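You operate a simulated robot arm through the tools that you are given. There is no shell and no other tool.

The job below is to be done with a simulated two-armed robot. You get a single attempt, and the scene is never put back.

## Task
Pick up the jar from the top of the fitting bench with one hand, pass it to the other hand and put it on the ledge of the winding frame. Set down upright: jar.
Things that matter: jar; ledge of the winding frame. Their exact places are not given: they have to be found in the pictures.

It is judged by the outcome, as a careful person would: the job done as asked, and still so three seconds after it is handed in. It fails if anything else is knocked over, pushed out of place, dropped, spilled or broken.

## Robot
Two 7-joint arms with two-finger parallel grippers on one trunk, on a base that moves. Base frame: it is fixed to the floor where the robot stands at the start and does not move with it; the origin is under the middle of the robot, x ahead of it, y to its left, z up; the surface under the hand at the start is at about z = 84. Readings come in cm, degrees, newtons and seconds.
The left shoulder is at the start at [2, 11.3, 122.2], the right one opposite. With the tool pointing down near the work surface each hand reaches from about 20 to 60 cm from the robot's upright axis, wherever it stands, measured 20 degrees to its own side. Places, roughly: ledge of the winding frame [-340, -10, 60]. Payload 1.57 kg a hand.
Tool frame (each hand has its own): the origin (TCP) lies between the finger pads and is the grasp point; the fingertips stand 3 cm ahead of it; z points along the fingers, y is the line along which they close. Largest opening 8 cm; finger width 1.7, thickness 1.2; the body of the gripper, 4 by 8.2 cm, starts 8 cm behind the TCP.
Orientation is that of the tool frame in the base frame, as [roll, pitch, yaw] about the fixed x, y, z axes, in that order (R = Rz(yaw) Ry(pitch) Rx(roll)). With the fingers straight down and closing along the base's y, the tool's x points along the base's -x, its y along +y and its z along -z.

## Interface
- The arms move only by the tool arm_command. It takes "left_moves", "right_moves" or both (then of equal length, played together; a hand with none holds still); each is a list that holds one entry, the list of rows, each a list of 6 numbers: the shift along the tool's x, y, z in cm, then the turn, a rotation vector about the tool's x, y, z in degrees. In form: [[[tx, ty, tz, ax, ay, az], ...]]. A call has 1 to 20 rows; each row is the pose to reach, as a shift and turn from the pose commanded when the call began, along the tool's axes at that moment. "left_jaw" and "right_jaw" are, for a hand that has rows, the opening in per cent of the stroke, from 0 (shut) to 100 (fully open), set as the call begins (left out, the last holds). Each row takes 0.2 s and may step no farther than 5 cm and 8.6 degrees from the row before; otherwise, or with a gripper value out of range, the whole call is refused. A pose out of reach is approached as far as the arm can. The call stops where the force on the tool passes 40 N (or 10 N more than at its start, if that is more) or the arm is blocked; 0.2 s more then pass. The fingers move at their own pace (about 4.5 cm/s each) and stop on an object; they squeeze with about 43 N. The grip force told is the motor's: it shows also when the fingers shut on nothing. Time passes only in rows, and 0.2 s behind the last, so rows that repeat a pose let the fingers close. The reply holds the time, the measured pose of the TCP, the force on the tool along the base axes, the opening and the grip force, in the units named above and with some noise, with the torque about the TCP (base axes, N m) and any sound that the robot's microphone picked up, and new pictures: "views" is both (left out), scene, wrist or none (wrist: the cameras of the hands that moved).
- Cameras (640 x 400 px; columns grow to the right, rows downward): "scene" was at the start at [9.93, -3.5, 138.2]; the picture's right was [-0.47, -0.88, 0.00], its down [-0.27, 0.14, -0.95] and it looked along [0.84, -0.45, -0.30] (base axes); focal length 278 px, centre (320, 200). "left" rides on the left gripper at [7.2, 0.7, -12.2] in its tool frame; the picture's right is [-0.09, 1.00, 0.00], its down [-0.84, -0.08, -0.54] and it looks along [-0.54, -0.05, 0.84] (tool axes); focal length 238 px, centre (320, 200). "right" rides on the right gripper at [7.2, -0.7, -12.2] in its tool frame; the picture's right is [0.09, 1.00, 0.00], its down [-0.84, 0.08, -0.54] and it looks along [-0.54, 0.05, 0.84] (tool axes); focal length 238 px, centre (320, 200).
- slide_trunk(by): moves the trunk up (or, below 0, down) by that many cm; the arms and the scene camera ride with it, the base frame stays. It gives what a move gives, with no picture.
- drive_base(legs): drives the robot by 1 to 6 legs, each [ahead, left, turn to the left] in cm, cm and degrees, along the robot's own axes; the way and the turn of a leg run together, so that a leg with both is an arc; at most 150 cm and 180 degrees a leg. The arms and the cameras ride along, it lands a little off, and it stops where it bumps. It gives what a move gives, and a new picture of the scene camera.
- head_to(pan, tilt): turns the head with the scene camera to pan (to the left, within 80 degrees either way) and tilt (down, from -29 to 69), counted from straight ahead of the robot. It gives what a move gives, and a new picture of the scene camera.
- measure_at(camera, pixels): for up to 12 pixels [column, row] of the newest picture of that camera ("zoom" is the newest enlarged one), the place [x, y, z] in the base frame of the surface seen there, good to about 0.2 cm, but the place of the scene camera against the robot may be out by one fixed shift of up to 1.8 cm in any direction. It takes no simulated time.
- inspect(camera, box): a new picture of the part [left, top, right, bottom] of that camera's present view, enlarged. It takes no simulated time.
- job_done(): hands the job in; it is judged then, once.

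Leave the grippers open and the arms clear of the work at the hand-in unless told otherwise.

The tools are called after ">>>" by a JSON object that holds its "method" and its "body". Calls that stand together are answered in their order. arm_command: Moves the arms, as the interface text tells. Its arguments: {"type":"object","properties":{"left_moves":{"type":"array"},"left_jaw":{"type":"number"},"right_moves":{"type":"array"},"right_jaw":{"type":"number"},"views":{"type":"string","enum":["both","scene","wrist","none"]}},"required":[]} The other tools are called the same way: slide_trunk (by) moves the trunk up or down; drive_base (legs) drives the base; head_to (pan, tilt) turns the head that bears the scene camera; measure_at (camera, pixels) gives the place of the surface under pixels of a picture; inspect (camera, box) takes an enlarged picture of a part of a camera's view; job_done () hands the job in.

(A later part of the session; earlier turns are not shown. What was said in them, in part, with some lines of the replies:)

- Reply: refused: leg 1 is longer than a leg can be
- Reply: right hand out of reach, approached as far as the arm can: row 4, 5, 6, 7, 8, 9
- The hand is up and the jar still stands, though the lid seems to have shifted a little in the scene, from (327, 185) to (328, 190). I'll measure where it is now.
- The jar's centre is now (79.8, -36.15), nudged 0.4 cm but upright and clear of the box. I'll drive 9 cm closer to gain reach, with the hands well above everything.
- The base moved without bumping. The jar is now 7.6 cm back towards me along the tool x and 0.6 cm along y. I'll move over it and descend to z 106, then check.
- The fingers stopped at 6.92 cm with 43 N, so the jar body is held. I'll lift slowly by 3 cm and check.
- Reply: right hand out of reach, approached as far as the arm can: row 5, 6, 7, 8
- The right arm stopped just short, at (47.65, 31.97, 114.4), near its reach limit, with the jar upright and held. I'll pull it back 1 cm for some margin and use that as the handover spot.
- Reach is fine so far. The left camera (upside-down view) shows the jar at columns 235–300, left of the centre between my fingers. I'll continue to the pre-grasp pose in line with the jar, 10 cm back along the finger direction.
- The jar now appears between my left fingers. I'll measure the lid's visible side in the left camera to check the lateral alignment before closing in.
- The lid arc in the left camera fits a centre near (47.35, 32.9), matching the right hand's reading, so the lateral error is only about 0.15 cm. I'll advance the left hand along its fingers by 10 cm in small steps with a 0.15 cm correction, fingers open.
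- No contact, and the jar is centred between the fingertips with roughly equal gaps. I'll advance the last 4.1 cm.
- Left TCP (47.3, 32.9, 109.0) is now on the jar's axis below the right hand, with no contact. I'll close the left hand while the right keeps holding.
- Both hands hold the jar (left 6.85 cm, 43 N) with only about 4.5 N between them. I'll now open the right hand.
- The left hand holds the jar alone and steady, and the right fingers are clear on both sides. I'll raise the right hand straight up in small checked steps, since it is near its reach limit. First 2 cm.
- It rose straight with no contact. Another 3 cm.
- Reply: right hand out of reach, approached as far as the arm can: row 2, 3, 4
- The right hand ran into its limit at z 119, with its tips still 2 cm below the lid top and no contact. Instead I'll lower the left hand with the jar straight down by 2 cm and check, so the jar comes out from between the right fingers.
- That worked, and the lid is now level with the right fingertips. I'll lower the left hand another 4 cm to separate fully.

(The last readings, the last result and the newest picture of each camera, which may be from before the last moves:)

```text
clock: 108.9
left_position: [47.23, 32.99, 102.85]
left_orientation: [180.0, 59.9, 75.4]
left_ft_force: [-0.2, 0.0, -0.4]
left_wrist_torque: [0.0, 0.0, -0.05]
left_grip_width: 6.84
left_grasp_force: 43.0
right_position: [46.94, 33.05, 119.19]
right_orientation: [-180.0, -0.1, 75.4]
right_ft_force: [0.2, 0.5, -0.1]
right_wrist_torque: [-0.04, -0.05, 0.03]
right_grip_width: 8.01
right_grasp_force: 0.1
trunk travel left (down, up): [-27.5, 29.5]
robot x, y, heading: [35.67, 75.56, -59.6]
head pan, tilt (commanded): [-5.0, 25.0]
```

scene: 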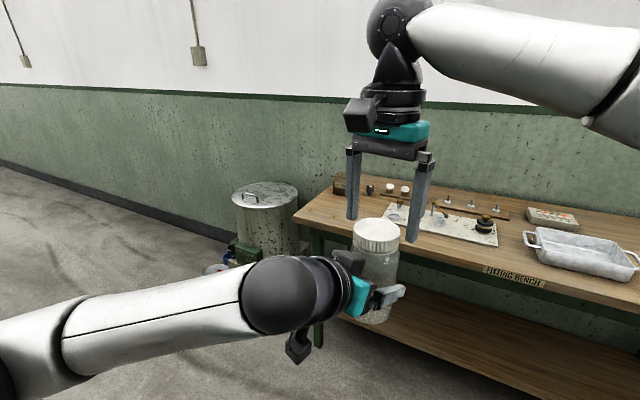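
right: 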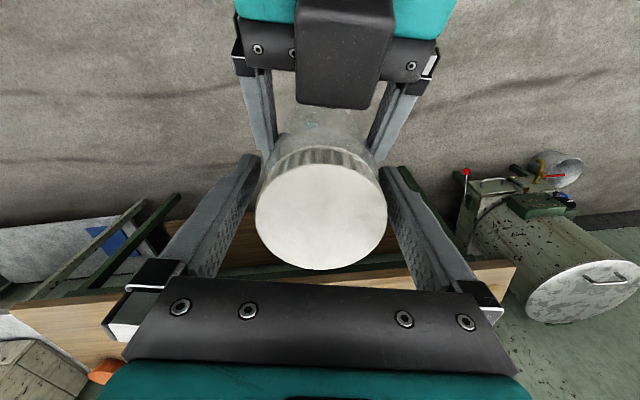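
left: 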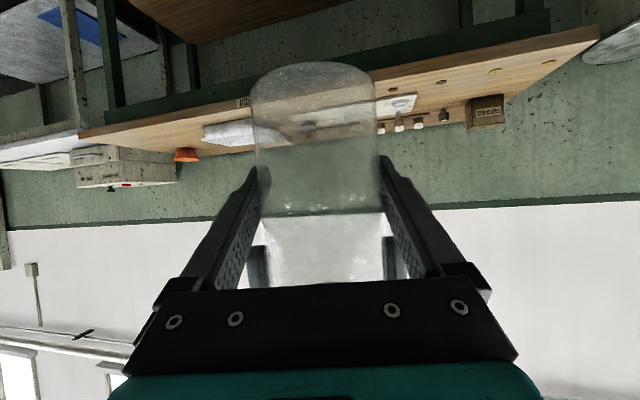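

The jar's top is now about 4 cm below the right fingertips. I'll swing the right hand away to the right and back, turning it back by 45°.

>>> {"method": "arm_command", "body": {"right_moves": [[[-1.0, -2.2, 0, 0, 0, -6.4], [-2.0, -4.4, 0, 0, 0, -12.8], [-3.0, -6.6, 0, 0, 0, -19.3], [-4.0, -8.9, 0, 0, 0, -25.7], [-5.0, -11.1, 0, 0, 0, -32.1], [-6.0, -13.3, 0, 0, 0, -38.6], [-7.07, -15.55, 0, 0, 0, -45], [-7.07, -15.55, 0, 0, 0, -45]]], "right_jaw": 100, "views": "both"}}

>>> {"method": "inspect", "body": {"camera": "scene", "box": [310, 160, 450, 360]}}

```text
clock: 110.7
left_position: [47.26, 32.85, 102.94]
left_orientation: [180.0, 60.0, 75.4]
left_ft_force: [0.9, -0.1, -0.2]
left_wrist_torque: [0.03, 0.02, -0.02]
left_grip_width: 6.88
left_grasp_force: 43.2
right_position: [30.06, 29.93, 119.25]
right_orientation: [-180.0, 0.0, 120.4]
right_ft_force: [0.6, -1.0, -0.1]
right_wrist_torque: [0.02, 0.0, 0.0]
right_grip_width: 8.01
right_grasp_force: 0.0
trunk travel left (down, up): [-27.5, 29.5]
robot x, y, heading: [35.72, 75.65, -59.8]
head pan, tilt (commanded): [-5.0, 25.0]
```

scene: 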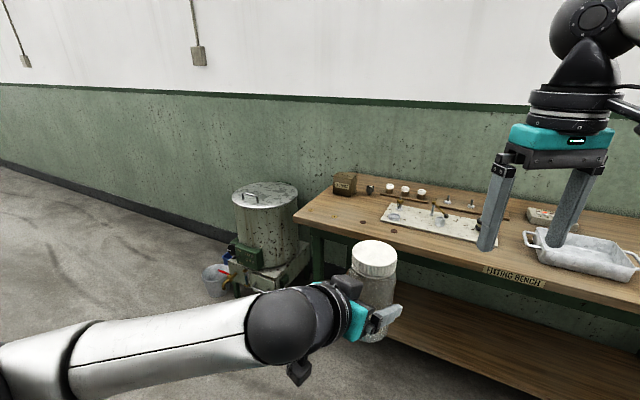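
right: 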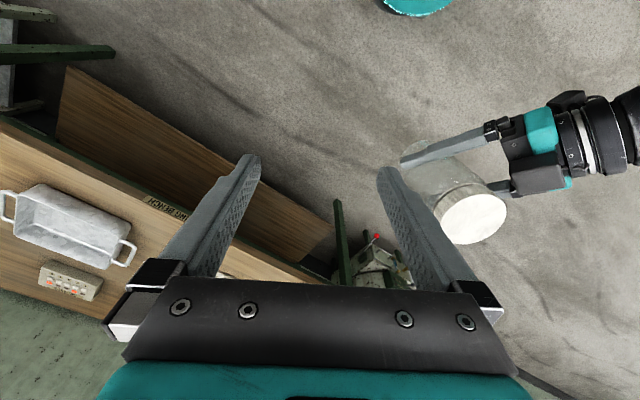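

```text
2.00 times, centred on (380, 260) of scene
```

zoom: 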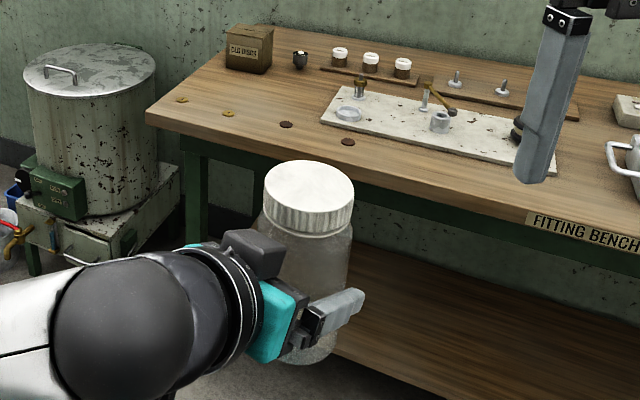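

The jar is upright in the left hand alone and the right hand is well clear, so the pass is done. Now I'll drive to the winding frame: turn to face -x, go 3.6 m along the open aisle, then turn left to face the ledge from about 90 cm out.

>>> {"method": "drive_base", "body": {"legs": [[0, 0, -120], [145, -10, 0], [145, -5, 0], [70, 0, 0]]}}

```text
clock: 133.3
left_position: [-371.59, 95.32, 102.81]
left_orientation: [180.0, 59.9, -44.3]
left_ft_force: [-0.4, 0.3, 0.3]
left_wrist_torque: [-0.01, -0.02, 0.02]
left_grip_width: 6.87
left_grasp_force: 43.0
right_position: [-365.66, 111.64, 119.21]
right_orientation: [180.0, -0.1, 0.6]
right_ft_force: [-0.9, -0.5, -0.3]
right_wrist_torque: [0.0, -0.01, 0.01]
right_grip_width: 8.0
right_grasp_force: 0.0
trunk travel left (down, up): [-27.5, 29.5]
robot x, y, heading: [-328.81, 84.04, -179.3]
head pan, tilt (commanded): [-5.0, 25.0]
```

scene: 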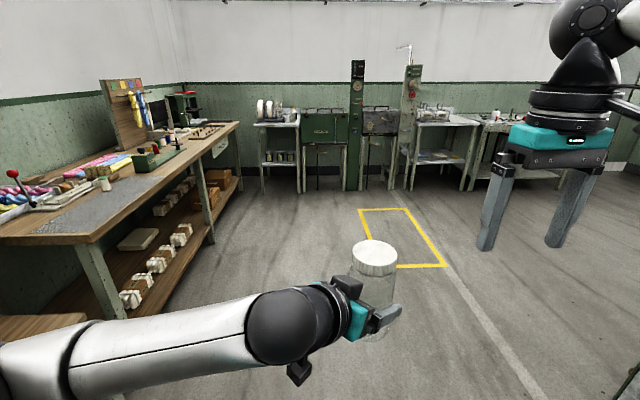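

The jar is still upright and the way is clear. I'll turn left 89° to face the ledge and look down at it.

>>> {"method": "drive_base", "body": {"legs": [[0, 0, 89.3]]}}

>>> {"method": "head_to", "body": {"pan": 0, "tilt": 38}}

```text
clock: 137.5
left_position: [-340.39, 41.25, 102.95]
left_orientation: [180.0, 59.9, 44.7]
left_ft_force: [0.0, -0.2, 0.6]
left_wrist_torque: [0.0, -0.01, -0.04]
left_grip_width: 6.88
left_grasp_force: 42.7
right_position: [-356.7, 47.44, 119.12]
right_orientation: [179.9, 0.1, 89.8]
right_ft_force: [-0.2, -0.1, -0.6]
right_wrist_torque: [0.02, -0.03, -0.01]
right_grip_width: 8.01
right_grasp_force: 0.0
trunk travel left (down, up): [-27.5, 29.5]
robot x, y, heading: [-328.46, 84.13, -90.2]
head pan, tilt (commanded): [-5.0, 25.0]
```

scene: 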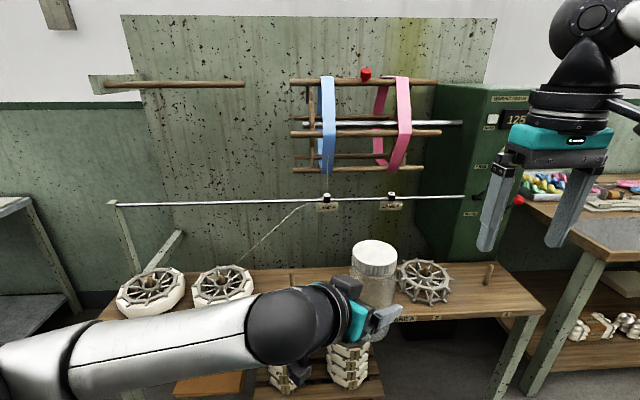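

```text
clock: 138.3
left_position: [-340.21, 41.12, 102.91]
left_orientation: [-179.9, 60.0, 44.7]
left_ft_force: [-0.2, 0.8, 0.4]
left_wrist_torque: [0.0, 0.01, -0.01]
left_grip_width: 6.86
left_grasp_force: 43.1
right_position: [-356.66, 47.45, 119.11]
right_orientation: [-179.9, 0.0, 89.8]
right_ft_force: [0.7, -0.3, -0.1]
right_wrist_torque: [-0.01, -0.01, 0.01]
right_grip_width: 7.99
right_grasp_force: 0.0
trunk travel left (down, up): [-27.5, 29.5]
robot x, y, heading: [-328.47, 84.27, -90.2]
head pan, tilt (commanded): [0.0, 38.0]
```

scene: 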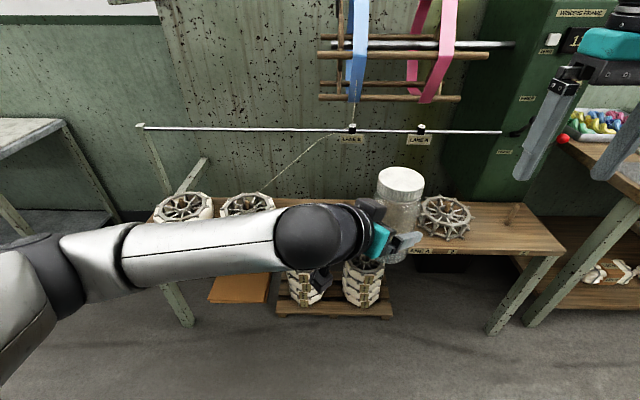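

The left arm hides the middle of the ledge, and a yarn swift with ribbons hangs above it. I'll measure the bar, the swift, the labels, the reels, the visible ledge and the pallet to know what to stay clear of.

>>> {"method": "measure_at", "body": {"camera": "scene", "pixels": [[250, 129], [480, 132], [350, 140], [420, 140], [400, 54], [460, 98], [440, 97], [445, 215], [480, 240], [500, 213], [430, 240], [335, 310]]}}

>>> {"method": "inspect", "body": {"camera": "scene", "box": [130, 100, 570, 340]}}

```text
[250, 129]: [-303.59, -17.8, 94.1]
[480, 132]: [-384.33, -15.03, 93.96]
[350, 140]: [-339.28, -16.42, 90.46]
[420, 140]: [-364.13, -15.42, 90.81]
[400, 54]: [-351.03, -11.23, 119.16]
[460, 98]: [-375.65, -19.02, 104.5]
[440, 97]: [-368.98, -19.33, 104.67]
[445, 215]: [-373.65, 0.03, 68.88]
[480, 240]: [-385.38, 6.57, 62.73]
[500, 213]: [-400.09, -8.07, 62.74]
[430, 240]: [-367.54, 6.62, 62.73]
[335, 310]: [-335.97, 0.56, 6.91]
```

```text
1.45 times, centred on (350, 220) of scene
```

zoom: 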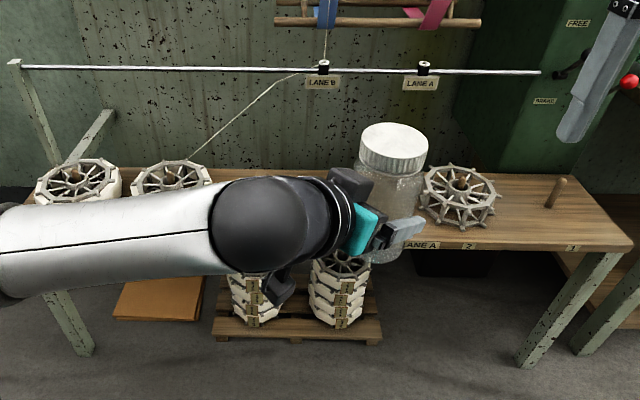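

The bar is at y about -17 and z 94, with labels down to z 90. The ledge's front edge is at y about 6.5, with its top near z 62. The right wrist camera should see the ledge from above, so I'll look through it.

>>> {"method": "inspect", "body": {"camera": "right", "box": [0, 0, 640, 400]}}

```text
1.00 times, centred on (320, 200) of right (not enlarged: the box is as wide or as high as the picture)
```

zoom: 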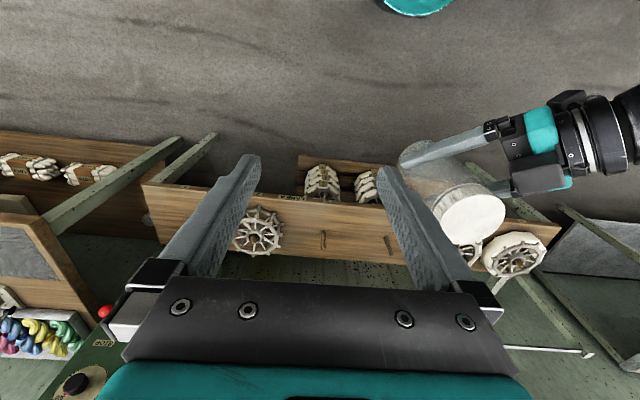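

The right wrist camera shows the ledge from above: the free pegs at (322, 238) and (388, 247), the reel at (258, 232), and clear board between the pegs around (355, 235). I'll measure these.

>>> {"method": "measure_at", "body": {"camera": "right", "pixels": [[355, 235], [340, 235], [340, 205], [340, 258], [322, 246], [323, 232], [388, 255], [386, 240], [300, 240], [350, 250], [340, 203], [360, 215]]}}

>>> {"method": "inspect", "body": {"camera": "right", "box": [240, 170, 420, 280]}}

```text
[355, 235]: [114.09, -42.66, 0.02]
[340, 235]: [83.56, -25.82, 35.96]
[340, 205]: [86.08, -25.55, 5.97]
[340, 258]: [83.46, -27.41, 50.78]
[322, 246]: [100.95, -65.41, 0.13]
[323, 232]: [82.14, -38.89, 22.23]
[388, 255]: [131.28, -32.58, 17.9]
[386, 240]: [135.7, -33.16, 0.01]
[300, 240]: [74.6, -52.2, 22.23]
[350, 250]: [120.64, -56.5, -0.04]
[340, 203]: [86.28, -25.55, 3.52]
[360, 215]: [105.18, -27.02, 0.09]
```

```text
3.56 times, centred on (330, 225) of right
```

zoom: 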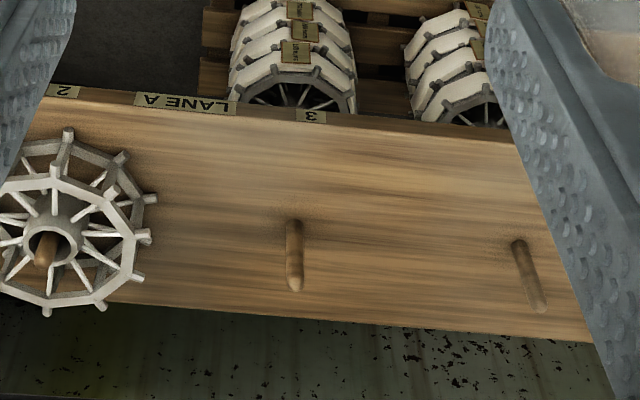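

The plain measurement used the older picture, so I'll use the new enlarged one. In it peg 3's base is at (296, 225), peg 4's base at (518, 243), the front edge near row 125 and the back edge near row 325.

>>> {"method": "measure_at", "body": {"camera": "zoom", "pixels": [[294, 222], [294, 285], [517, 243], [540, 305], [400, 135], [400, 200], [400, 260], [400, 318], [340, 230], [470, 240], [140, 270], [250, 108]]}}

```text
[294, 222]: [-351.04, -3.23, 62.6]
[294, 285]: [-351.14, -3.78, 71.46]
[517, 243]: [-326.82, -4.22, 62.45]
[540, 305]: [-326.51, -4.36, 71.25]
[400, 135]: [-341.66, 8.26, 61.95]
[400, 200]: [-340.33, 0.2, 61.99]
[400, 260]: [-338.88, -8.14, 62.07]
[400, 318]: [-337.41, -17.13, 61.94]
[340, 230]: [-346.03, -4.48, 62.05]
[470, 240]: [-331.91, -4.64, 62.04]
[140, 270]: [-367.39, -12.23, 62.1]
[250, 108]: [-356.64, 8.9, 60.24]
```

From above: peg 3 is at (-351.1, -3.8), peg 4 at (-326.7, -4.3) with tops at z 71.5, and the ledge top is z 62.0 from y 8.5 back to about -18. The clear midpoint for the jar is about (-338.9, -2.5). Next I'll check where the left forearm and elbow lie, so lowering the trunk won't hit the reels.

>>> {"method": "measure_at", "body": {"camera": "scene", "pixels": [[300, 240], [240, 240], [180, 245], [120, 250], [80, 250], [50, 270], [20, 320], [320, 280], [370, 235], [410, 240], [400, 180], [190, 210]]}}

```text
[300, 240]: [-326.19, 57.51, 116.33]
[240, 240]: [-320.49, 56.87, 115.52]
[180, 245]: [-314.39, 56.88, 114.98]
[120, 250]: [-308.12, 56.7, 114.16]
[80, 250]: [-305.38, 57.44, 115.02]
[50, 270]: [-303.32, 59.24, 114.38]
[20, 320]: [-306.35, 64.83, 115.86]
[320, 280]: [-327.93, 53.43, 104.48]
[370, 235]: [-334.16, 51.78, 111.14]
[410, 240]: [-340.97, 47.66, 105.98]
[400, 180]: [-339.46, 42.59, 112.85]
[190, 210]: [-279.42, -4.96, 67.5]
```

The left forearm sits close to the robot (y 57, z about 110), so after driving in it will be in front of the ledge edge and clear of the reels. I'll retract the right hand towards me and lower the trunk 20 cm here over the open floor, so the jar goes in below the swift and above the pegs.

>>> {"method": "arm_command", "body": {"right_moves": [[[2.5, -1.5, 0, 0, 0, 0], [5, -3, 0, 0, 0, 0], [7.5, -4.5, 0, 0, 0, 0], [10, -6, 0, 0, 0, 0], [10, -6, 0, 0, 0, 0]]], "right_jaw": 100, "views": "none"}}

>>> {"method": "slide_trunk", "body": {"by": -20}}

>>> {"method": "head_to", "body": {"pan": -10, "tilt": 30}}

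```text
clock: 139.5
left_position: [-340.2, 41.18, 102.82]
left_orientation: [180.0, 60.0, 44.7]
left_ft_force: [0.5, 0.1, 0.4]
left_wrist_torque: [0.0, 0.0, 0.0]
left_grip_width: 6.87
left_grasp_force: 43.0
right_position: [-362.49, 57.45, 119.01]
right_orientation: [-180.0, 0.1, 89.8]
right_ft_force: [0.3, -0.6, -1.2]
right_wrist_torque: [0.0, -0.03, -0.01]
right_grip_width: 8.0
right_grasp_force: 0.0
trunk travel left (down, up): [-27.5, 29.5]
robot x, y, heading: [-328.79, 84.05, -90.6]
head pan, tilt (commanded): [0.0, 38.0]
```

```text
clock: 141.6
left_position: [-340.36, 41.16, 82.79]
left_orientation: [180.0, 60.0, 44.7]
left_ft_force: [-0.2, -0.2, -0.4]
left_wrist_torque: [-0.01, -0.02, 0.01]
left_grip_width: 6.86
left_grasp_force: 43.4
right_position: [-362.56, 57.44, 99.16]
right_orientation: [180.0, 0.0, 89.8]
right_ft_force: [0.8, -0.9, 0.3]
right_wrist_torque: [0.03, -0.02, 0.01]
right_grip_width: 8.01
right_grasp_force: 0.1
trunk travel left (down, up): [-7.5, 49.5]
robot x, y, heading: [-328.71, 84.31, -90.4]
head pan, tilt (commanded): [0.0, 38.0]
```

```text
clock: 142.3
left_position: [-340.34, 41.17, 82.98]
left_orientation: [-179.9, 59.9, 44.7]
left_ft_force: [-0.5, -1.0, 0.6]
left_wrist_torque: [-0.01, 0.0, 0.01]
left_grip_width: 6.85
left_grasp_force: 42.6
right_position: [-362.45, 57.45, 99.1]
right_orientation: [-179.9, 0.0, 89.6]
right_ft_force: [-0.2, -0.1, 0.0]
right_wrist_torque: [0.01, 0.0, 0.01]
right_grip_width: 7.98
right_grasp_force: 0.1
trunk travel left (down, up): [-7.5, 49.5]
robot x, y, heading: [-328.56, 84.04, -90.2]
head pan, tilt (commanded): [-10.0, 30.0]
```

scene: 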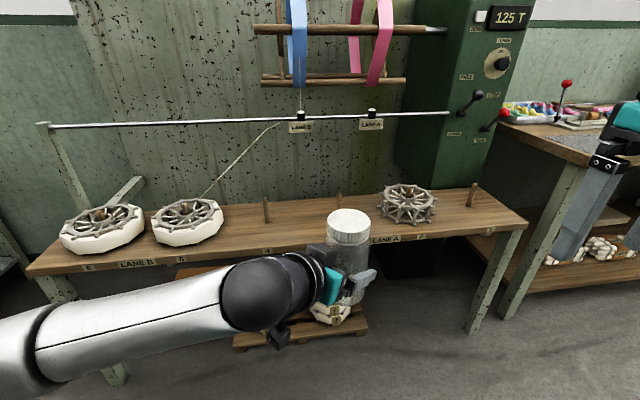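

The jar's foot is now at about z 77, above the peg tops (71.5) and below the swift (104). I'll drive forward 38 cm first, leaving the last few centimetres for correction.

>>> {"method": "drive_base", "body": {"legs": [[38, 1.6, 0]]}}

>>> {"method": "inspect", "body": {"camera": "right", "box": [200, 100, 640, 375]}}

```text
clock: 144.8
left_position: [-339.09, 2.86, 82.73]
left_orientation: [180.0, 59.8, 44.6]
left_ft_force: [-0.6, -0.1, -0.4]
left_wrist_torque: [0.0, 0.0, 0.03]
left_grip_width: 6.84
left_grasp_force: 42.3
right_position: [-361.22, 19.24, 99.16]
right_orientation: [-180.0, 0.0, 89.6]
right_ft_force: [0.5, -0.8, 0.1]
right_wrist_torque: [-0.02, -0.02, -0.01]
right_grip_width: 7.99
right_grasp_force: 0.0
trunk travel left (down, up): [-7.5, 49.5]
robot x, y, heading: [-327.02, 46.19, -90.2]
head pan, tilt (commanded): [-10.0, 30.0]
```

scene: 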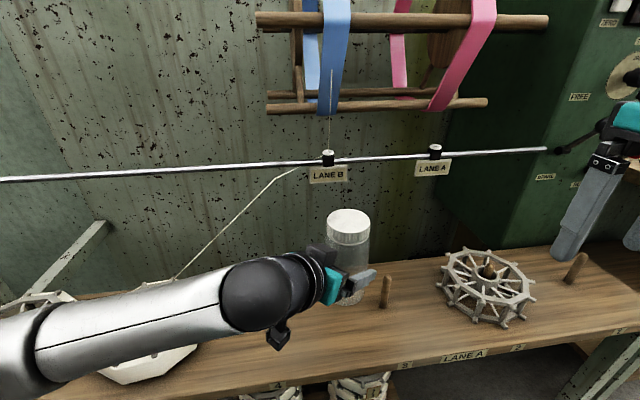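

```text
1.45 times, centred on (420, 238) of right
```

zoom: 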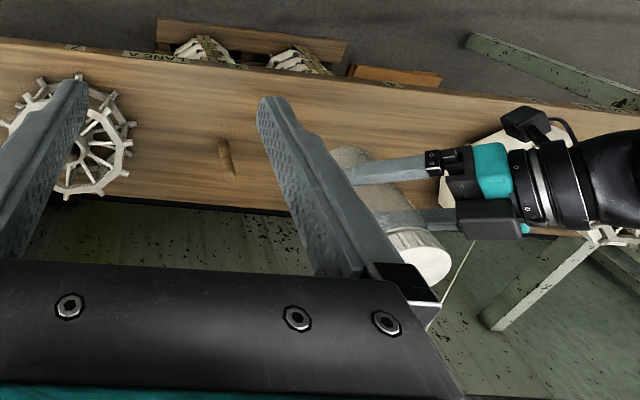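

Left TCP is (-339.1, 2.9, 82.8). I need about 5.4 cm more depth so the jar stands well back from the front edge. I'll drive 5.4 cm further.

>>> {"method": "drive_base", "body": {"legs": [[5.4, 0.2, 0]]}}

>>> {"method": "inspect", "body": {"camera": "scene", "box": [220, 150, 560, 390]}}

>>> {"method": "inspect", "body": {"camera": "left", "box": [0, 0, 640, 400]}}

```text
clock: 145.7
left_position: [-338.89, -2.51, 82.73]
left_orientation: [180.0, 59.9, 44.6]
left_ft_force: [-0.6, -0.1, -0.5]
left_wrist_torque: [-0.01, 0.01, 0.0]
left_grip_width: 6.86
left_grasp_force: 43.3
right_position: [-361.05, 13.78, 99.1]
right_orientation: [180.0, 0.0, 89.5]
right_ft_force: [-0.2, 0.6, 0.7]
right_wrist_torque: [0.03, -0.01, -0.01]
right_grip_width: 7.98
right_grasp_force: 0.1
trunk travel left (down, up): [-7.5, 49.5]
robot x, y, heading: [-326.84, 40.44, -90.5]
head pan, tilt (commanded): [-10.0, 30.0]
```

scene: 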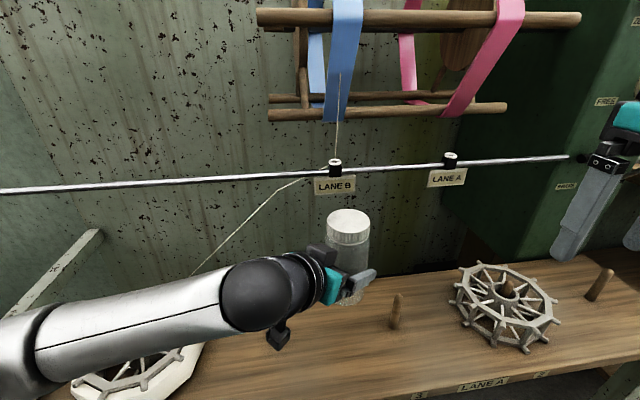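

```text
1.67 times, centred on (390, 270) of scene
```

zoom: 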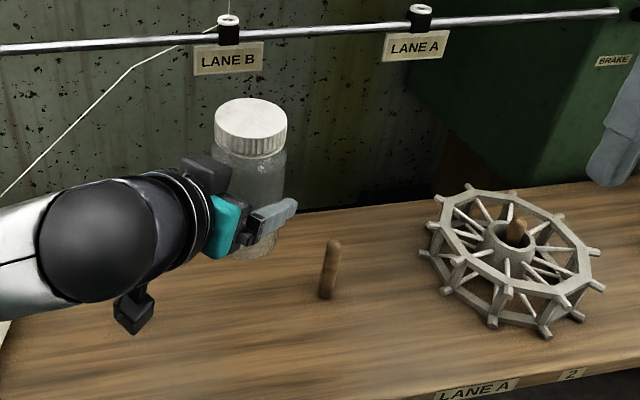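

```text
1.00 times, centred on (320, 200) of left (not enlarged: the box is as wide or as high as the picture)
```

zoom: 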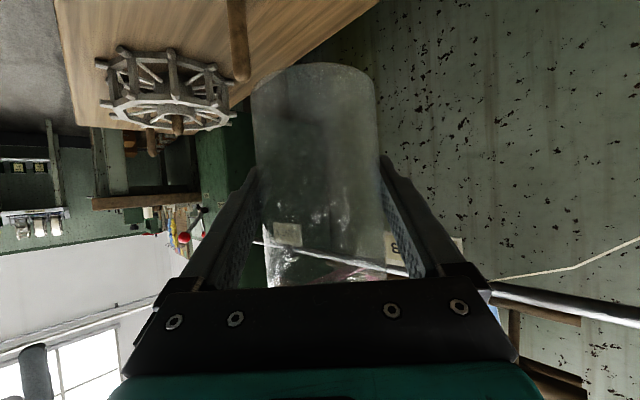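

The jar is at (-338.9, -2.5), midway between pegs 3 and 4, with clear board below and 14.7 cm to go. I'll lower the trunk its remaining 7 cm, which brings the jar's foot to about z 69.7.

>>> {"method": "slide_trunk", "body": {"by": -7}}

>>> {"method": "head_to", "body": {"pan": -10, "tilt": 32}}

```text
clock: 146.8
left_position: [-338.89, -2.45, 75.89]
left_orientation: [-180.0, 59.9, 44.6]
left_ft_force: [-0.6, -0.1, 1.1]
left_wrist_torque: [-0.02, -0.02, 0.01]
left_grip_width: 6.85
left_grasp_force: 42.9
right_position: [-361.01, 13.79, 92.1]
right_orientation: [-180.0, -0.1, 89.6]
right_ft_force: [-0.4, 0.2, 0.5]
right_wrist_torque: [0.02, 0.0, 0.01]
right_grip_width: 8.0
right_grasp_force: 0.1
trunk travel left (down, up): [-0.5, 56.5]
robot x, y, heading: [-327.18, 40.58, -90.5]
head pan, tilt (commanded): [-10.0, 30.0]
```

```text
clock: 147.4
left_position: [-338.91, -2.46, 75.83]
left_orientation: [179.9, 59.9, 44.6]
left_ft_force: [-0.7, -0.2, -0.6]
left_wrist_torque: [-0.01, 0.03, 0.01]
left_grip_width: 6.89
left_grasp_force: 42.9
right_position: [-360.93, 13.83, 92.11]
right_orientation: [179.9, 0.0, 89.5]
right_ft_force: [-0.6, -0.4, 1.0]
right_wrist_torque: [-0.01, 0.02, -0.01]
right_grip_width: 8.02
right_grasp_force: 0.1
trunk travel left (down, up): [-0.5, 56.5]
robot x, y, heading: [-327.04, 40.2, -90.2]
head pan, tilt (commanded): [-10.0, 32.0]
```

scene: 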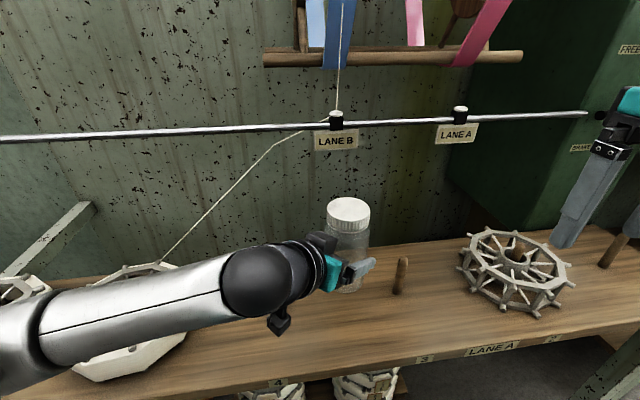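

The jar's foot should be near z 69.9, about 7.9 cm above the ledge. I'll check the lid height, then lower with the arm 5 cm straight down.

>>> {"method": "measure_at", "body": {"camera": "scene", "pixels": [[348, 210], [332, 210], [364, 210], [348, 202], [348, 218]]}}

>>> {"method": "arm_command", "body": {"left_moves": [[[0.87, 0, 0.5, 0, 0, 0], [1.73, 0, 1.0, 0, 0, 0], [2.6, 0, 1.5, 0, 0, 0], [3.46, 0, 2.0, 0, 0, 0], [4.33, 0, 2.5, 0, 0, 0], [4.33, 0, 2.5, 0, 0, 0]]], "left_jaw": 0, "views": "both"}}

```text
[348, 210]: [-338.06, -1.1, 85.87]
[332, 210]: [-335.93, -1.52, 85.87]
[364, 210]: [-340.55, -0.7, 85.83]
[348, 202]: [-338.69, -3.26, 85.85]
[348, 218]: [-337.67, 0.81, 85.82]
```

```text
clock: 148.8
left_position: [-338.85, -2.42, 70.87]
left_orientation: [-180.0, 59.9, 44.6]
left_ft_force: [1.0, -0.2, 0.3]
left_wrist_torque: [-0.01, 0.02, -0.02]
left_grip_width: 6.86
left_grasp_force: 42.8
right_position: [-361.03, 13.82, 92.09]
right_orientation: [179.9, 0.0, 89.6]
right_ft_force: [0.4, 0.8, -0.5]
right_wrist_torque: [0.01, 0.02, -0.01]
right_grip_width: 7.97
right_grasp_force: 0.2
trunk travel left (down, up): [-0.5, 56.5]
robot x, y, heading: [-327.23, 40.66, -90.3]
head pan, tilt (commanded): [-10.0, 32.0]
```

scene: 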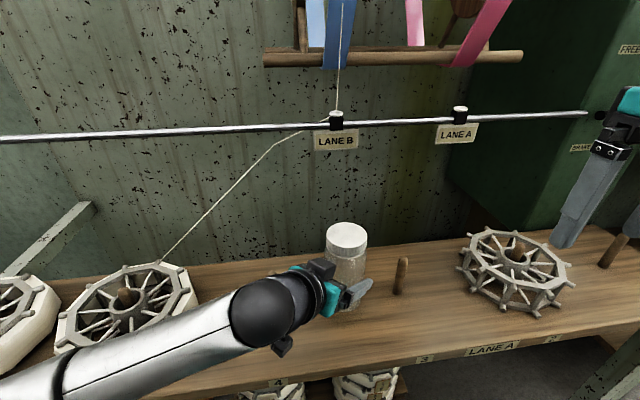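
left: 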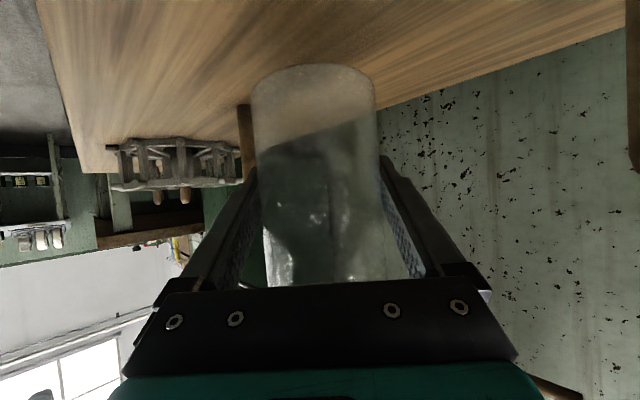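

The lid reads level (all points within 0.05 cm) and the foot is about 2.9 cm above the ledge. Before the last bit, I'll check the clearance between the left wrist and forearm and the reel at (125, 305).

>>> {"method": "inspect", "body": {"camera": "scene", "box": [0, 200, 420, 400]}}

>>> {"method": "measure_at", "body": {"camera": "scene", "pixels": [[200, 305], [190, 310], [150, 325], [100, 345], [100, 375], [240, 320], [195, 285], [190, 300], [130, 340], [60, 345], [280, 345], [160, 372]]}}

```text
1.52 times, centred on (210, 300) of scene
```

zoom: 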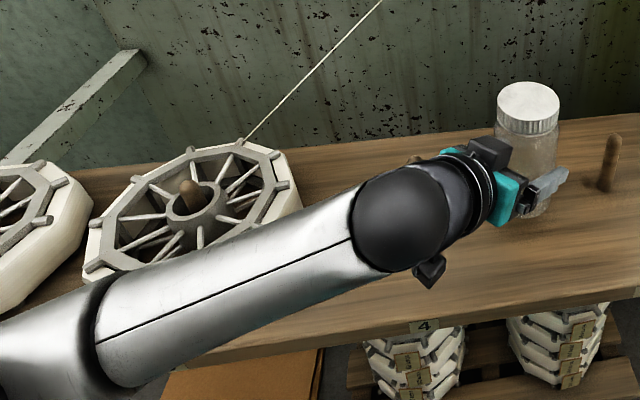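

```text
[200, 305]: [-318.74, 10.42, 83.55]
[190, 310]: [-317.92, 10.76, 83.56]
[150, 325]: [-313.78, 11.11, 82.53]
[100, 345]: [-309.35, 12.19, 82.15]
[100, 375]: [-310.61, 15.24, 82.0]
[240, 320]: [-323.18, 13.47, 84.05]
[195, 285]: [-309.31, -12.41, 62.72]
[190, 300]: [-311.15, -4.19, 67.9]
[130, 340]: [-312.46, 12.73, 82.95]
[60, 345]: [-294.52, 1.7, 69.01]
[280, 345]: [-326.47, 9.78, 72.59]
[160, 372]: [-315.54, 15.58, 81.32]
```

The forearm is at y 10–15 and z above 74, while the reel stays below z 69 and y 4, so it is well clear. I'll lower 2.4 cm in small steps, stopping just above the board.

>>> {"method": "arm_command", "body": {"left_moves": [[[0.52, 0, 0.3, 0, 0, 0], [1.04, 0, 0.6, 0, 0, 0], [1.56, 0, 0.9, 0, 0, 0], [2.08, 0, 1.2, 0, 0, 0], [2.08, 0, 1.2, 0, 0, 0]]], "left_jaw": 0, "views": "both"}}

>>> {"method": "inspect", "body": {"camera": "left", "box": [200, 20, 440, 170]}}

```text
clock: 150.0
left_position: [-338.54, -2.57, 68.2]
left_orientation: [180.0, 59.9, 44.5]
left_ft_force: [-0.3, -0.5, -0.9]
left_wrist_torque: [-0.01, -0.02, -0.02]
left_grip_width: 6.86
left_grasp_force: 42.9
left hand out of reach, approached as far as the arm can: row 4, 5
right_position: [-361.03, 13.77, 92.08]
right_orientation: [-180.0, 0.0, 89.7]
right_ft_force: [0.8, -0.5, 0.3]
right_wrist_torque: [0.0, 0.0, -0.05]
right_grip_width: 7.98
right_grasp_force: 0.1
trunk travel left (down, up): [-0.5, 56.5]
robot x, y, heading: [-327.07, 40.43, -90.3]
head pan, tilt (commanded): [-10.0, 32.0]
```

scene: 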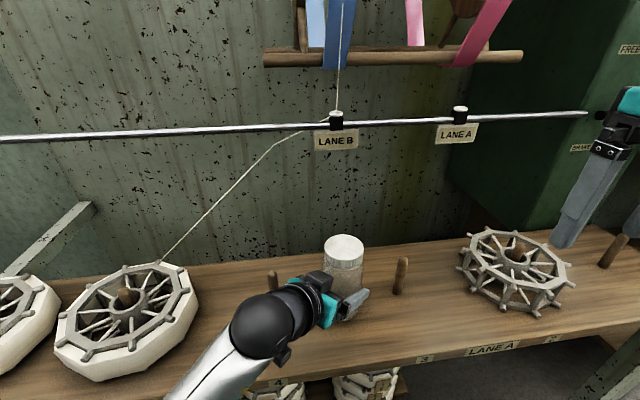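
left: 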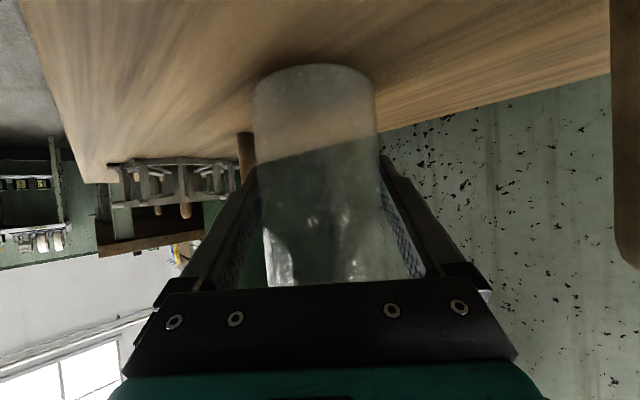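

```text
2.67 times, centred on (320, 95) of left
```

zoom: 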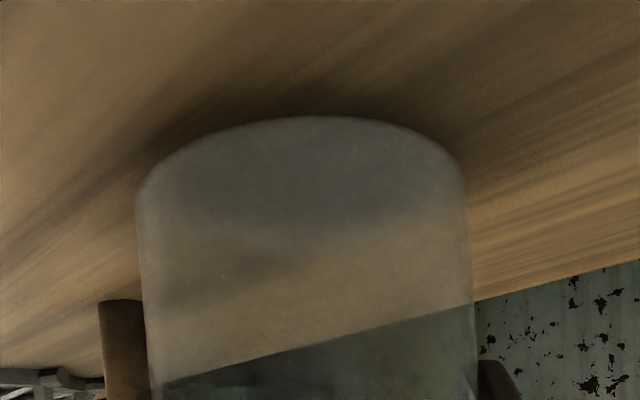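

The arm swung its elbow and reached its limit, but the hand is at (-338.5, -2.6, 68.2) with orientation kept and no contact force. The jar's foot is about 0.25 cm above the board. I'll check where the forearm is now, then use the remaining 0.5 cm of trunk travel to touch down.

>>> {"method": "measure_at", "body": {"camera": "scene", "pixels": [[230, 370], [200, 385], [225, 345], [260, 330], [285, 352], [260, 375], [344, 245], [330, 245], [358, 245], [344, 238], [344, 252], [320, 330]]}}

>>> {"method": "inspect", "body": {"camera": "scene", "box": [160, 220, 420, 400]}}

```text
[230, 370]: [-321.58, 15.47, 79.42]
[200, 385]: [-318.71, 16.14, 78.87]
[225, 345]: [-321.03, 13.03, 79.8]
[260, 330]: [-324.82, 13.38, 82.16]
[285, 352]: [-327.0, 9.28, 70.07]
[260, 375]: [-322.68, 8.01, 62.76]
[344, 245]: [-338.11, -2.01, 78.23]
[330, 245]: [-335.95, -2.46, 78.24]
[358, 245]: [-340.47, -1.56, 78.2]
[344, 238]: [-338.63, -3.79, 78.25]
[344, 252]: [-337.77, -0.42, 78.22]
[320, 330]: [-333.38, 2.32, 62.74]
```

```text
2.22 times, centred on (290, 310) of scene
```

zoom: 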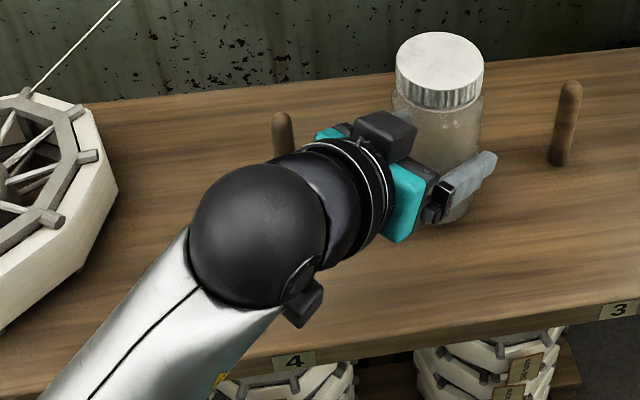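

The lid top reads 15.49 cm above the board and the jar is 15.13 cm tall, so the gap is about 0.3 cm and the jar is level. I'll lower the trunk by 0.3 cm to touch down gently.

>>> {"method": "slide_trunk", "body": {"by": -0.3}}

```text
clock: 150.5
left_position: [-338.56, -2.46, 68.0]
left_orientation: [-179.9, 59.8, 44.6]
left_ft_force: [0.1, -0.2, 0.0]
left_wrist_torque: [0.01, 0.02, -0.01]
left_grip_width: 6.86
left_grasp_force: 43.0
right_position: [-361.02, 13.78, 91.83]
right_orientation: [180.0, 0.0, 89.6]
right_ft_force: [0.0, 0.3, -0.5]
right_wrist_torque: [-0.01, 0.01, 0.0]
right_grip_width: 8.02
right_grasp_force: 0.0
trunk travel left (down, up): [-0.2, 56.8]
robot x, y, heading: [-326.81, 40.4, -90.4]
head pan, tilt (commanded): [-10.0, 32.0]
```

No contact force yet at TCP z 68.0. I'll use the last 0.2 cm of trunk travel.

>>> {"method": "slide_trunk", "body": {"by": -0.2}}

>>> {"method": "head_to", "body": {"pan": -8, "tilt": 34}}

>>> {"method": "inspect", "body": {"camera": "left", "box": [220, 20, 420, 145]}}

```text
clock: 151.1
left_position: [-338.57, -2.47, 67.95]
left_orientation: [180.0, 60.2, 44.4]
left_ft_force: [1.4, 2.3, 7.3]
left_wrist_torque: [0.12, -0.22, 0.0]
left_grip_width: 6.85
left_grasp_force: 43.4
right_position: [-361.11, 13.96, 91.72]
right_orientation: [180.0, -0.1, 89.6]
right_ft_force: [0.1, 0.4, 0.1]
right_wrist_torque: [-0.03, 0.03, 0.02]
right_grip_width: 7.98
right_grasp_force: 0.2
trunk travel left (down, up): [0.0, 57.0]
robot x, y, heading: [-326.98, 40.58, -90.4]
head pan, tilt (commanded): [-10.0, 32.0]
```

```text
clock: 151.7
left_position: [-338.57, -2.53, 67.99]
left_orientation: [-179.9, 60.1, 44.5]
left_ft_force: [0.6, 0.4, 10.8]
left_wrist_torque: [0.11, -0.24, 0.02]
left_grip_width: 6.83
left_grasp_force: 43.1
right_position: [-361.07, 13.97, 91.68]
right_orientation: [-180.0, -0.1, 89.6]
right_ft_force: [-0.9, 0.4, -0.8]
right_wrist_torque: [0.02, 0.0, 0.02]
right_grip_width: 8.02
right_grasp_force: 0.2
trunk travel left (down, up): [0.0, 57.0]
robot x, y, heading: [-326.92, 40.47, -90.1]
head pan, tilt (commanded): [-8.0, 34.0]
```

scene: 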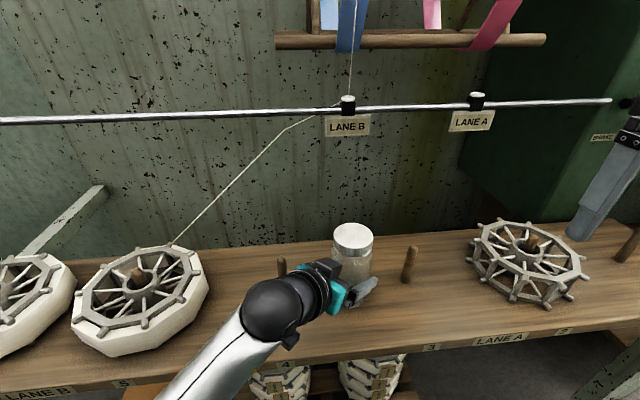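

```text
3.20 times, centred on (320, 82) of left
```

zoom: 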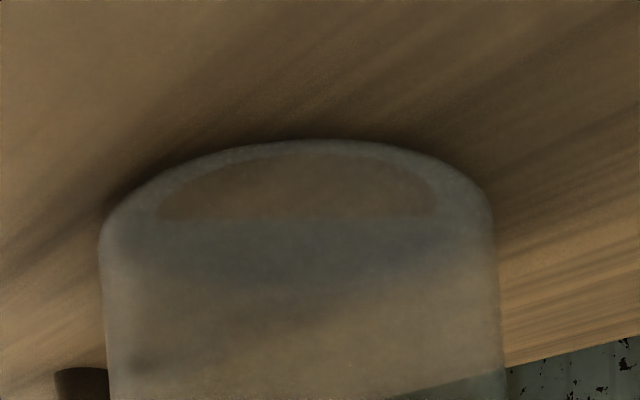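

The upward force is now about 10 N, so the jar is standing on the ledge, and the left camera shows its foot flat on the board. I'll open the left hand while holding still.

>>> {"method": "arm_command", "body": {"left_moves": [[[0, 0, 0, 0, 0, 0], [0, 0, 0, 0, 0, 0], [0, 0, 0, 0, 0, 0], [0, 0, 0, 0, 0, 0]]], "left_jaw": 100, "views": "both"}}

>>> {"method": "inspect", "body": {"camera": "scene", "box": [230, 190, 450, 380]}}

```text
clock: 152.7
left_position: [-338.64, -2.52, 67.76]
left_orientation: [180.0, 59.9, 44.6]
left_ft_force: [0.2, 0.2, 0.7]
left_wrist_torque: [-0.01, 0.0, -0.01]
left_grip_width: 7.98
left_grasp_force: 0.0
right_position: [-361.06, 13.82, 91.63]
right_orientation: [179.9, 0.1, 89.5]
right_ft_force: [0.3, -0.1, -0.2]
right_wrist_torque: [-0.02, 0.01, 0.0]
right_grip_width: 8.0
right_grasp_force: 0.0
trunk travel left (down, up): [0.0, 57.0]
robot x, y, heading: [-326.8, 40.2, -90.6]
head pan, tilt (commanded): [-8.0, 34.0]
```

scene: 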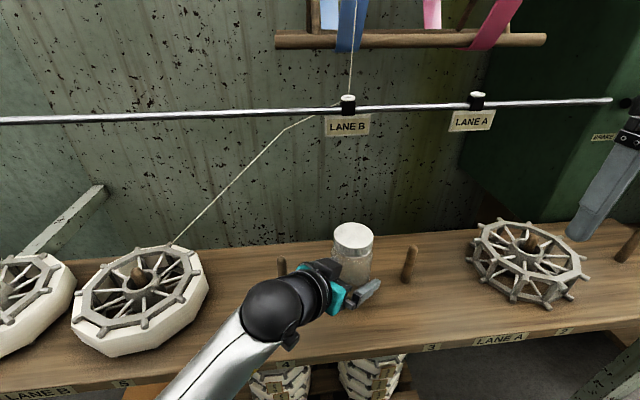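
left: 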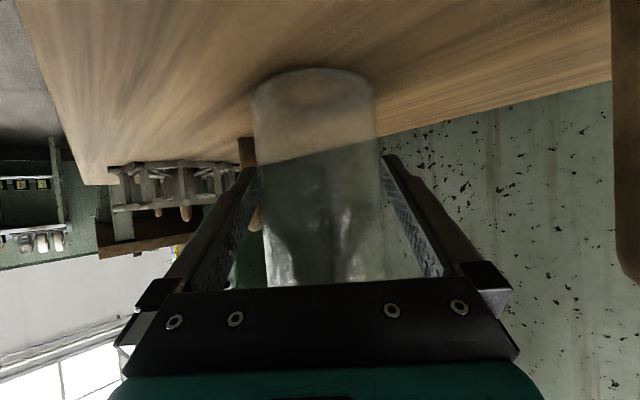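

```text
2.11 times, centred on (340, 285) of scene
```

zoom: 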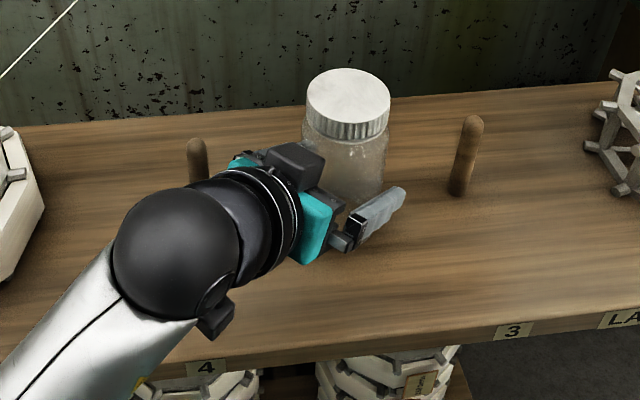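

The hand is open and the jar stands free, with zero force on the tool. Before retreating I'll look at the gaps between the fingers and the jar in the left camera.

>>> {"method": "inspect", "body": {"camera": "left", "box": [200, 130, 440, 290]}}

>>> {"method": "measure_at", "body": {"camera": "scene", "pixels": [[352, 236], [337, 236], [367, 236], [352, 228], [352, 245]]}}

```text
2.50 times, centred on (320, 210) of left
```

zoom: 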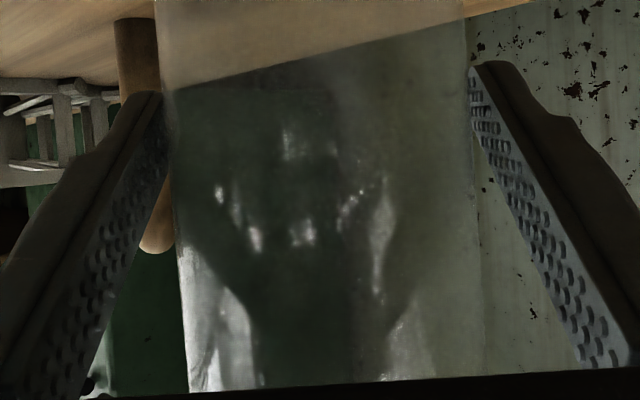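

```text
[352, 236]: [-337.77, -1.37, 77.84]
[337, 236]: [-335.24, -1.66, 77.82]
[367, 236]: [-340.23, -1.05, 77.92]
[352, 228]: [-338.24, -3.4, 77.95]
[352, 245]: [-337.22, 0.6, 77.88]
```

The lid top is 15.13 cm above the board, which is the jar's full height, so it stands flat. There is a gap on each side of the jar. I'll raise the trunk so the open hand moves straight up off the jar, a short 2 cm first.

>>> {"method": "slide_trunk", "body": {"by": 2}}

>>> {"method": "head_to", "body": {"pan": -8, "tilt": 35}}

```text
clock: 153.3
left_position: [-338.4, -2.52, 69.71]
left_orientation: [-179.9, 59.9, 44.6]
left_ft_force: [0.5, 0.6, -0.1]
left_wrist_torque: [0.0, 0.02, -0.01]
left_grip_width: 8.0
left_grasp_force: 0.0
right_position: [-361.04, 13.9, 93.6]
right_orientation: [-180.0, 0.1, 89.6]
right_ft_force: [-0.5, -0.5, 0.0]
right_wrist_torque: [0.0, 0.0, -0.01]
right_grip_width: 7.98
right_grasp_force: 0.0
trunk travel left (down, up): [-2.0, 55.0]
robot x, y, heading: [-327.04, 40.31, -90.3]
head pan, tilt (commanded): [-8.0, 34.0]
```

```text
clock: 153.9
left_position: [-338.68, -2.49, 69.76]
left_orientation: [-179.9, 60.0, 44.6]
left_ft_force: [-0.3, 0.0, -0.2]
left_wrist_torque: [-0.02, 0.0, 0.02]
left_grip_width: 8.0
left_grasp_force: 0.2
right_position: [-361.05, 13.91, 93.52]
right_orientation: [180.0, 0.0, 89.5]
right_ft_force: [-0.5, 0.1, 0.3]
right_wrist_torque: [0.0, -0.01, 0.02]
right_grip_width: 8.01
right_grasp_force: 0.0
trunk travel left (down, up): [-2.0, 55.0]
robot x, y, heading: [-326.81, 40.3, -90.3]
head pan, tilt (commanded): [-8.0, 35.0]
```

scene: 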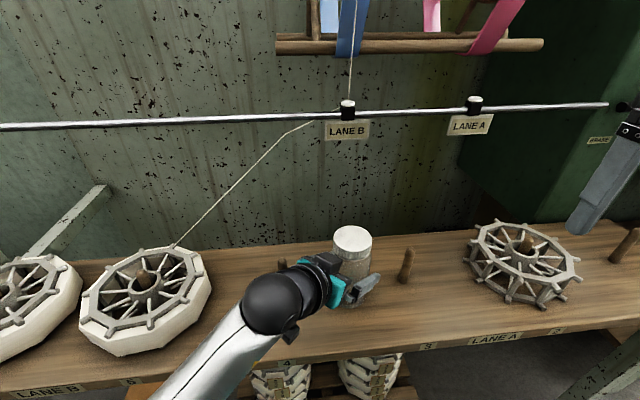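

The jar stayed put and there is no force on the hand. I'll raise the trunk another 14 cm, taking the fingertips above the lid.

>>> {"method": "slide_trunk", "body": {"by": 14}}

>>> {"method": "head_to", "body": {"pan": -8, "tilt": 40}}

```text
clock: 155.6
left_position: [-338.51, -2.54, 83.82]
left_orientation: [-179.8, 59.9, 44.6]
left_ft_force: [-0.4, -0.8, -0.6]
left_wrist_torque: [-0.01, 0.01, 0.01]
left_grip_width: 7.99
left_grasp_force: 0.1
right_position: [-361.04, 13.8, 107.5]
right_orientation: [179.9, -0.1, 89.5]
right_ft_force: [0.9, -0.7, 0.8]
right_wrist_torque: [-0.02, 0.02, 0.02]
right_grip_width: 7.98
right_grasp_force: 0.0
trunk travel left (down, up): [-16.0, 41.0]
robot x, y, heading: [-326.63, 40.34, -90.4]
head pan, tilt (commanded): [-8.0, 35.0]
```

```text
clock: 156.3
left_position: [-338.5, -2.6, 83.85]
left_orientation: [-179.9, 59.9, 44.5]
left_ft_force: [-1.0, 0.8, -0.4]
left_wrist_torque: [0.03, 0.0, -0.02]
left_grip_width: 8.02
left_grasp_force: 0.1
right_position: [-361.0, 13.74, 107.55]
right_orientation: [180.0, 0.0, 89.6]
right_ft_force: [0.5, 0.0, -0.3]
right_wrist_torque: [0.01, 0.0, 0.0]
right_grip_width: 8.01
right_grasp_force: 0.0
trunk travel left (down, up): [-16.0, 41.0]
robot x, y, heading: [-327.26, 40.95, -90.3]
head pan, tilt (commanded): [-8.0, 40.0]
```

scene: 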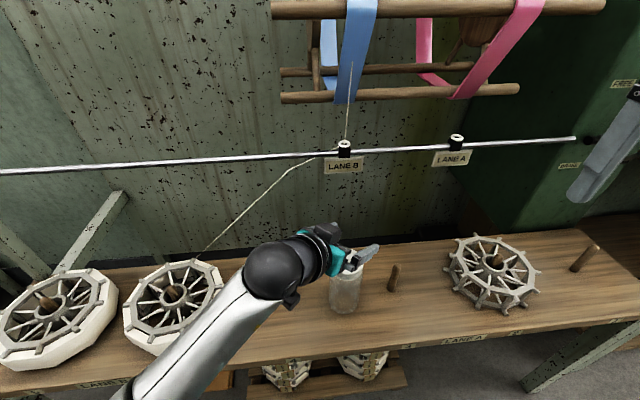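

The fingertips are now about 4 cm above the lid and the jar stands untouched. I'll raise 3 cm more for margin and drive straight back 55 cm.

>>> {"method": "slide_trunk", "body": {"by": 3}}

>>> {"method": "drive_base", "body": {"legs": [[-55, 0, 0]]}}

>>> {"method": "head_to", "body": {"pan": -5, "tilt": 30}}

```text
clock: 157.0
left_position: [-338.58, -2.58, 86.73]
left_orientation: [-179.9, 59.9, 44.6]
left_ft_force: [0.8, 0.2, 0.2]
left_wrist_torque: [0.04, 0.0, 0.01]
left_grip_width: 8.0
left_grasp_force: 0.0
right_position: [-361.08, 13.87, 110.64]
right_orientation: [-180.0, -0.1, 89.6]
right_ft_force: [-0.1, -0.1, 0.2]
right_wrist_torque: [0.02, -0.01, -0.01]
right_grip_width: 8.02
right_grasp_force: 0.1
trunk travel left (down, up): [-19.0, 38.0]
robot x, y, heading: [-326.91, 40.57, -90.1]
head pan, tilt (commanded): [-8.0, 40.0]
```

```text
clock: 160.2
left_position: [-338.12, 52.75, 86.9]
left_orientation: [-179.9, 60.0, 44.7]
left_ft_force: [-0.5, -0.1, 0.3]
left_wrist_torque: [0.02, 0.02, 0.0]
left_grip_width: 8.0
left_grasp_force: 0.1
right_position: [-360.64, 69.09, 110.66]
right_orientation: [-180.0, 0.0, 89.8]
right_ft_force: [0.2, 1.1, 0.5]
right_wrist_torque: [-0.01, -0.04, -0.01]
right_grip_width: 8.02
right_grasp_force: 0.2
trunk travel left (down, up): [-19.0, 38.0]
robot x, y, heading: [-326.45, 95.41, -90.3]
head pan, tilt (commanded): [-8.0, 40.0]
```

scene: 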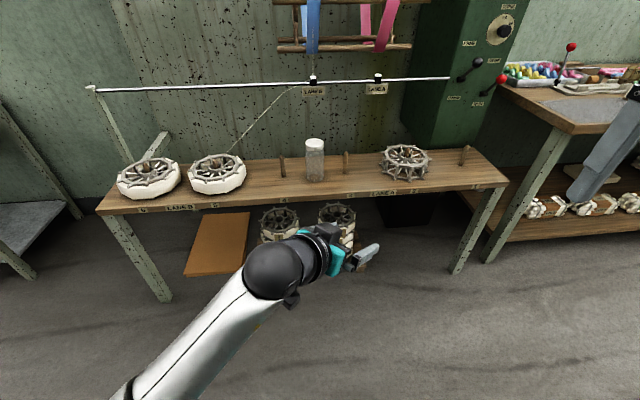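

```text
clock: 160.9
left_position: [-338.21, 52.68, 86.69]
left_orientation: [-179.9, 59.9, 44.8]
left_ft_force: [0.3, -0.2, 0.8]
left_wrist_torque: [0.02, -0.02, 0.0]
left_grip_width: 8.01
left_grasp_force: 0.1
right_position: [-360.69, 69.03, 110.56]
right_orientation: [-179.9, 0.0, 89.9]
right_ft_force: [-0.1, 1.2, -0.6]
right_wrist_torque: [0.0, -0.04, 0.02]
right_grip_width: 8.0
right_grasp_force: 0.0
trunk travel left (down, up): [-19.0, 38.0]
robot x, y, heading: [-326.43, 95.86, -90.2]
head pan, tilt (commanded): [-5.0, 30.0]
```

scene: 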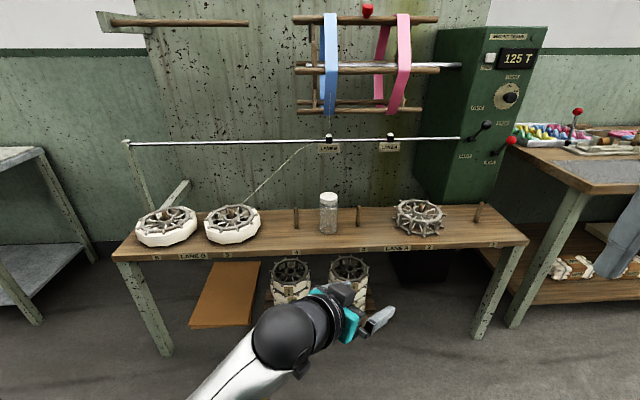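

The robot is clear and the jar stands on the ledge at about (328, 213), between pegs 3 and 4. I'll enlarge it to check that it is upright and nothing else has moved.

>>> {"method": "inspect", "body": {"camera": "scene", "box": [260, 160, 480, 280]}}

>>> {"method": "measure_at", "body": {"camera": "scene", "pixels": [[328, 195], [322, 195], [335, 195], [328, 192], [328, 199], [345, 235], [310, 235]]}}

```text
2.91 times, centred on (370, 220) of scene
```

zoom: 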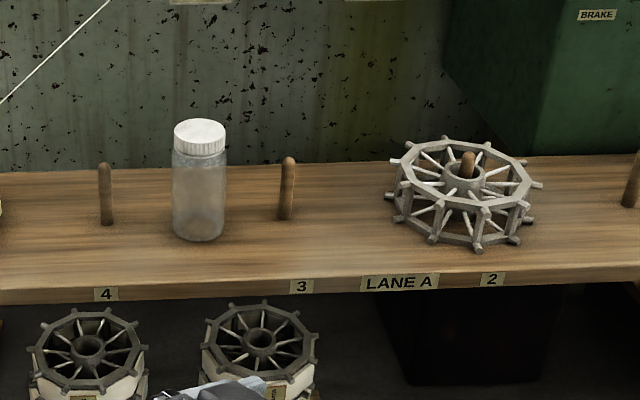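

```text
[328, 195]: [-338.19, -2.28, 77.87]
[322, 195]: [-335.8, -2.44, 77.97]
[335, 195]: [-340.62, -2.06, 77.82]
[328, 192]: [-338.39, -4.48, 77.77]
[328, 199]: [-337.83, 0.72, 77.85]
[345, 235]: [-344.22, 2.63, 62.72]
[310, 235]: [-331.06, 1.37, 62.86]
```

The jar stands upright on the ledge. Its lid is level at z 77.8–78.0, 15.1 cm above the board, midway between pegs 3 and 4. The reels and pegs look undisturbed, both grippers are open and both arms are well clear. I'm handing the job in.

>>> {"method": "job_done", "body": {}}

```text
The job is handed in.
```

The jar is standing upright on the winding frame's ledge, midway between the free pegs at lanes 3 and 4. The right hand picked it up from the fitting bench and passed it to the left hand in the open aisle. The left hand then set it down.

- **Placement:** after the robot backed away, the jar's lid measured level and 15.1 cm above the board, which is the jar's full height. It is about 11 cm back from the ledge's front edge.
- **Surroundings:** the reels, pegs, thread and bar around it look undisturbed.
- **One slip on the bench:** on the first reach for the jar the right arm ran short and nudged it about 0.4 cm. It stayed upright and clear of the box, and I then moved the base closer and picked it up cleanly.

Both grippers were open and both arms clear at hand-in.
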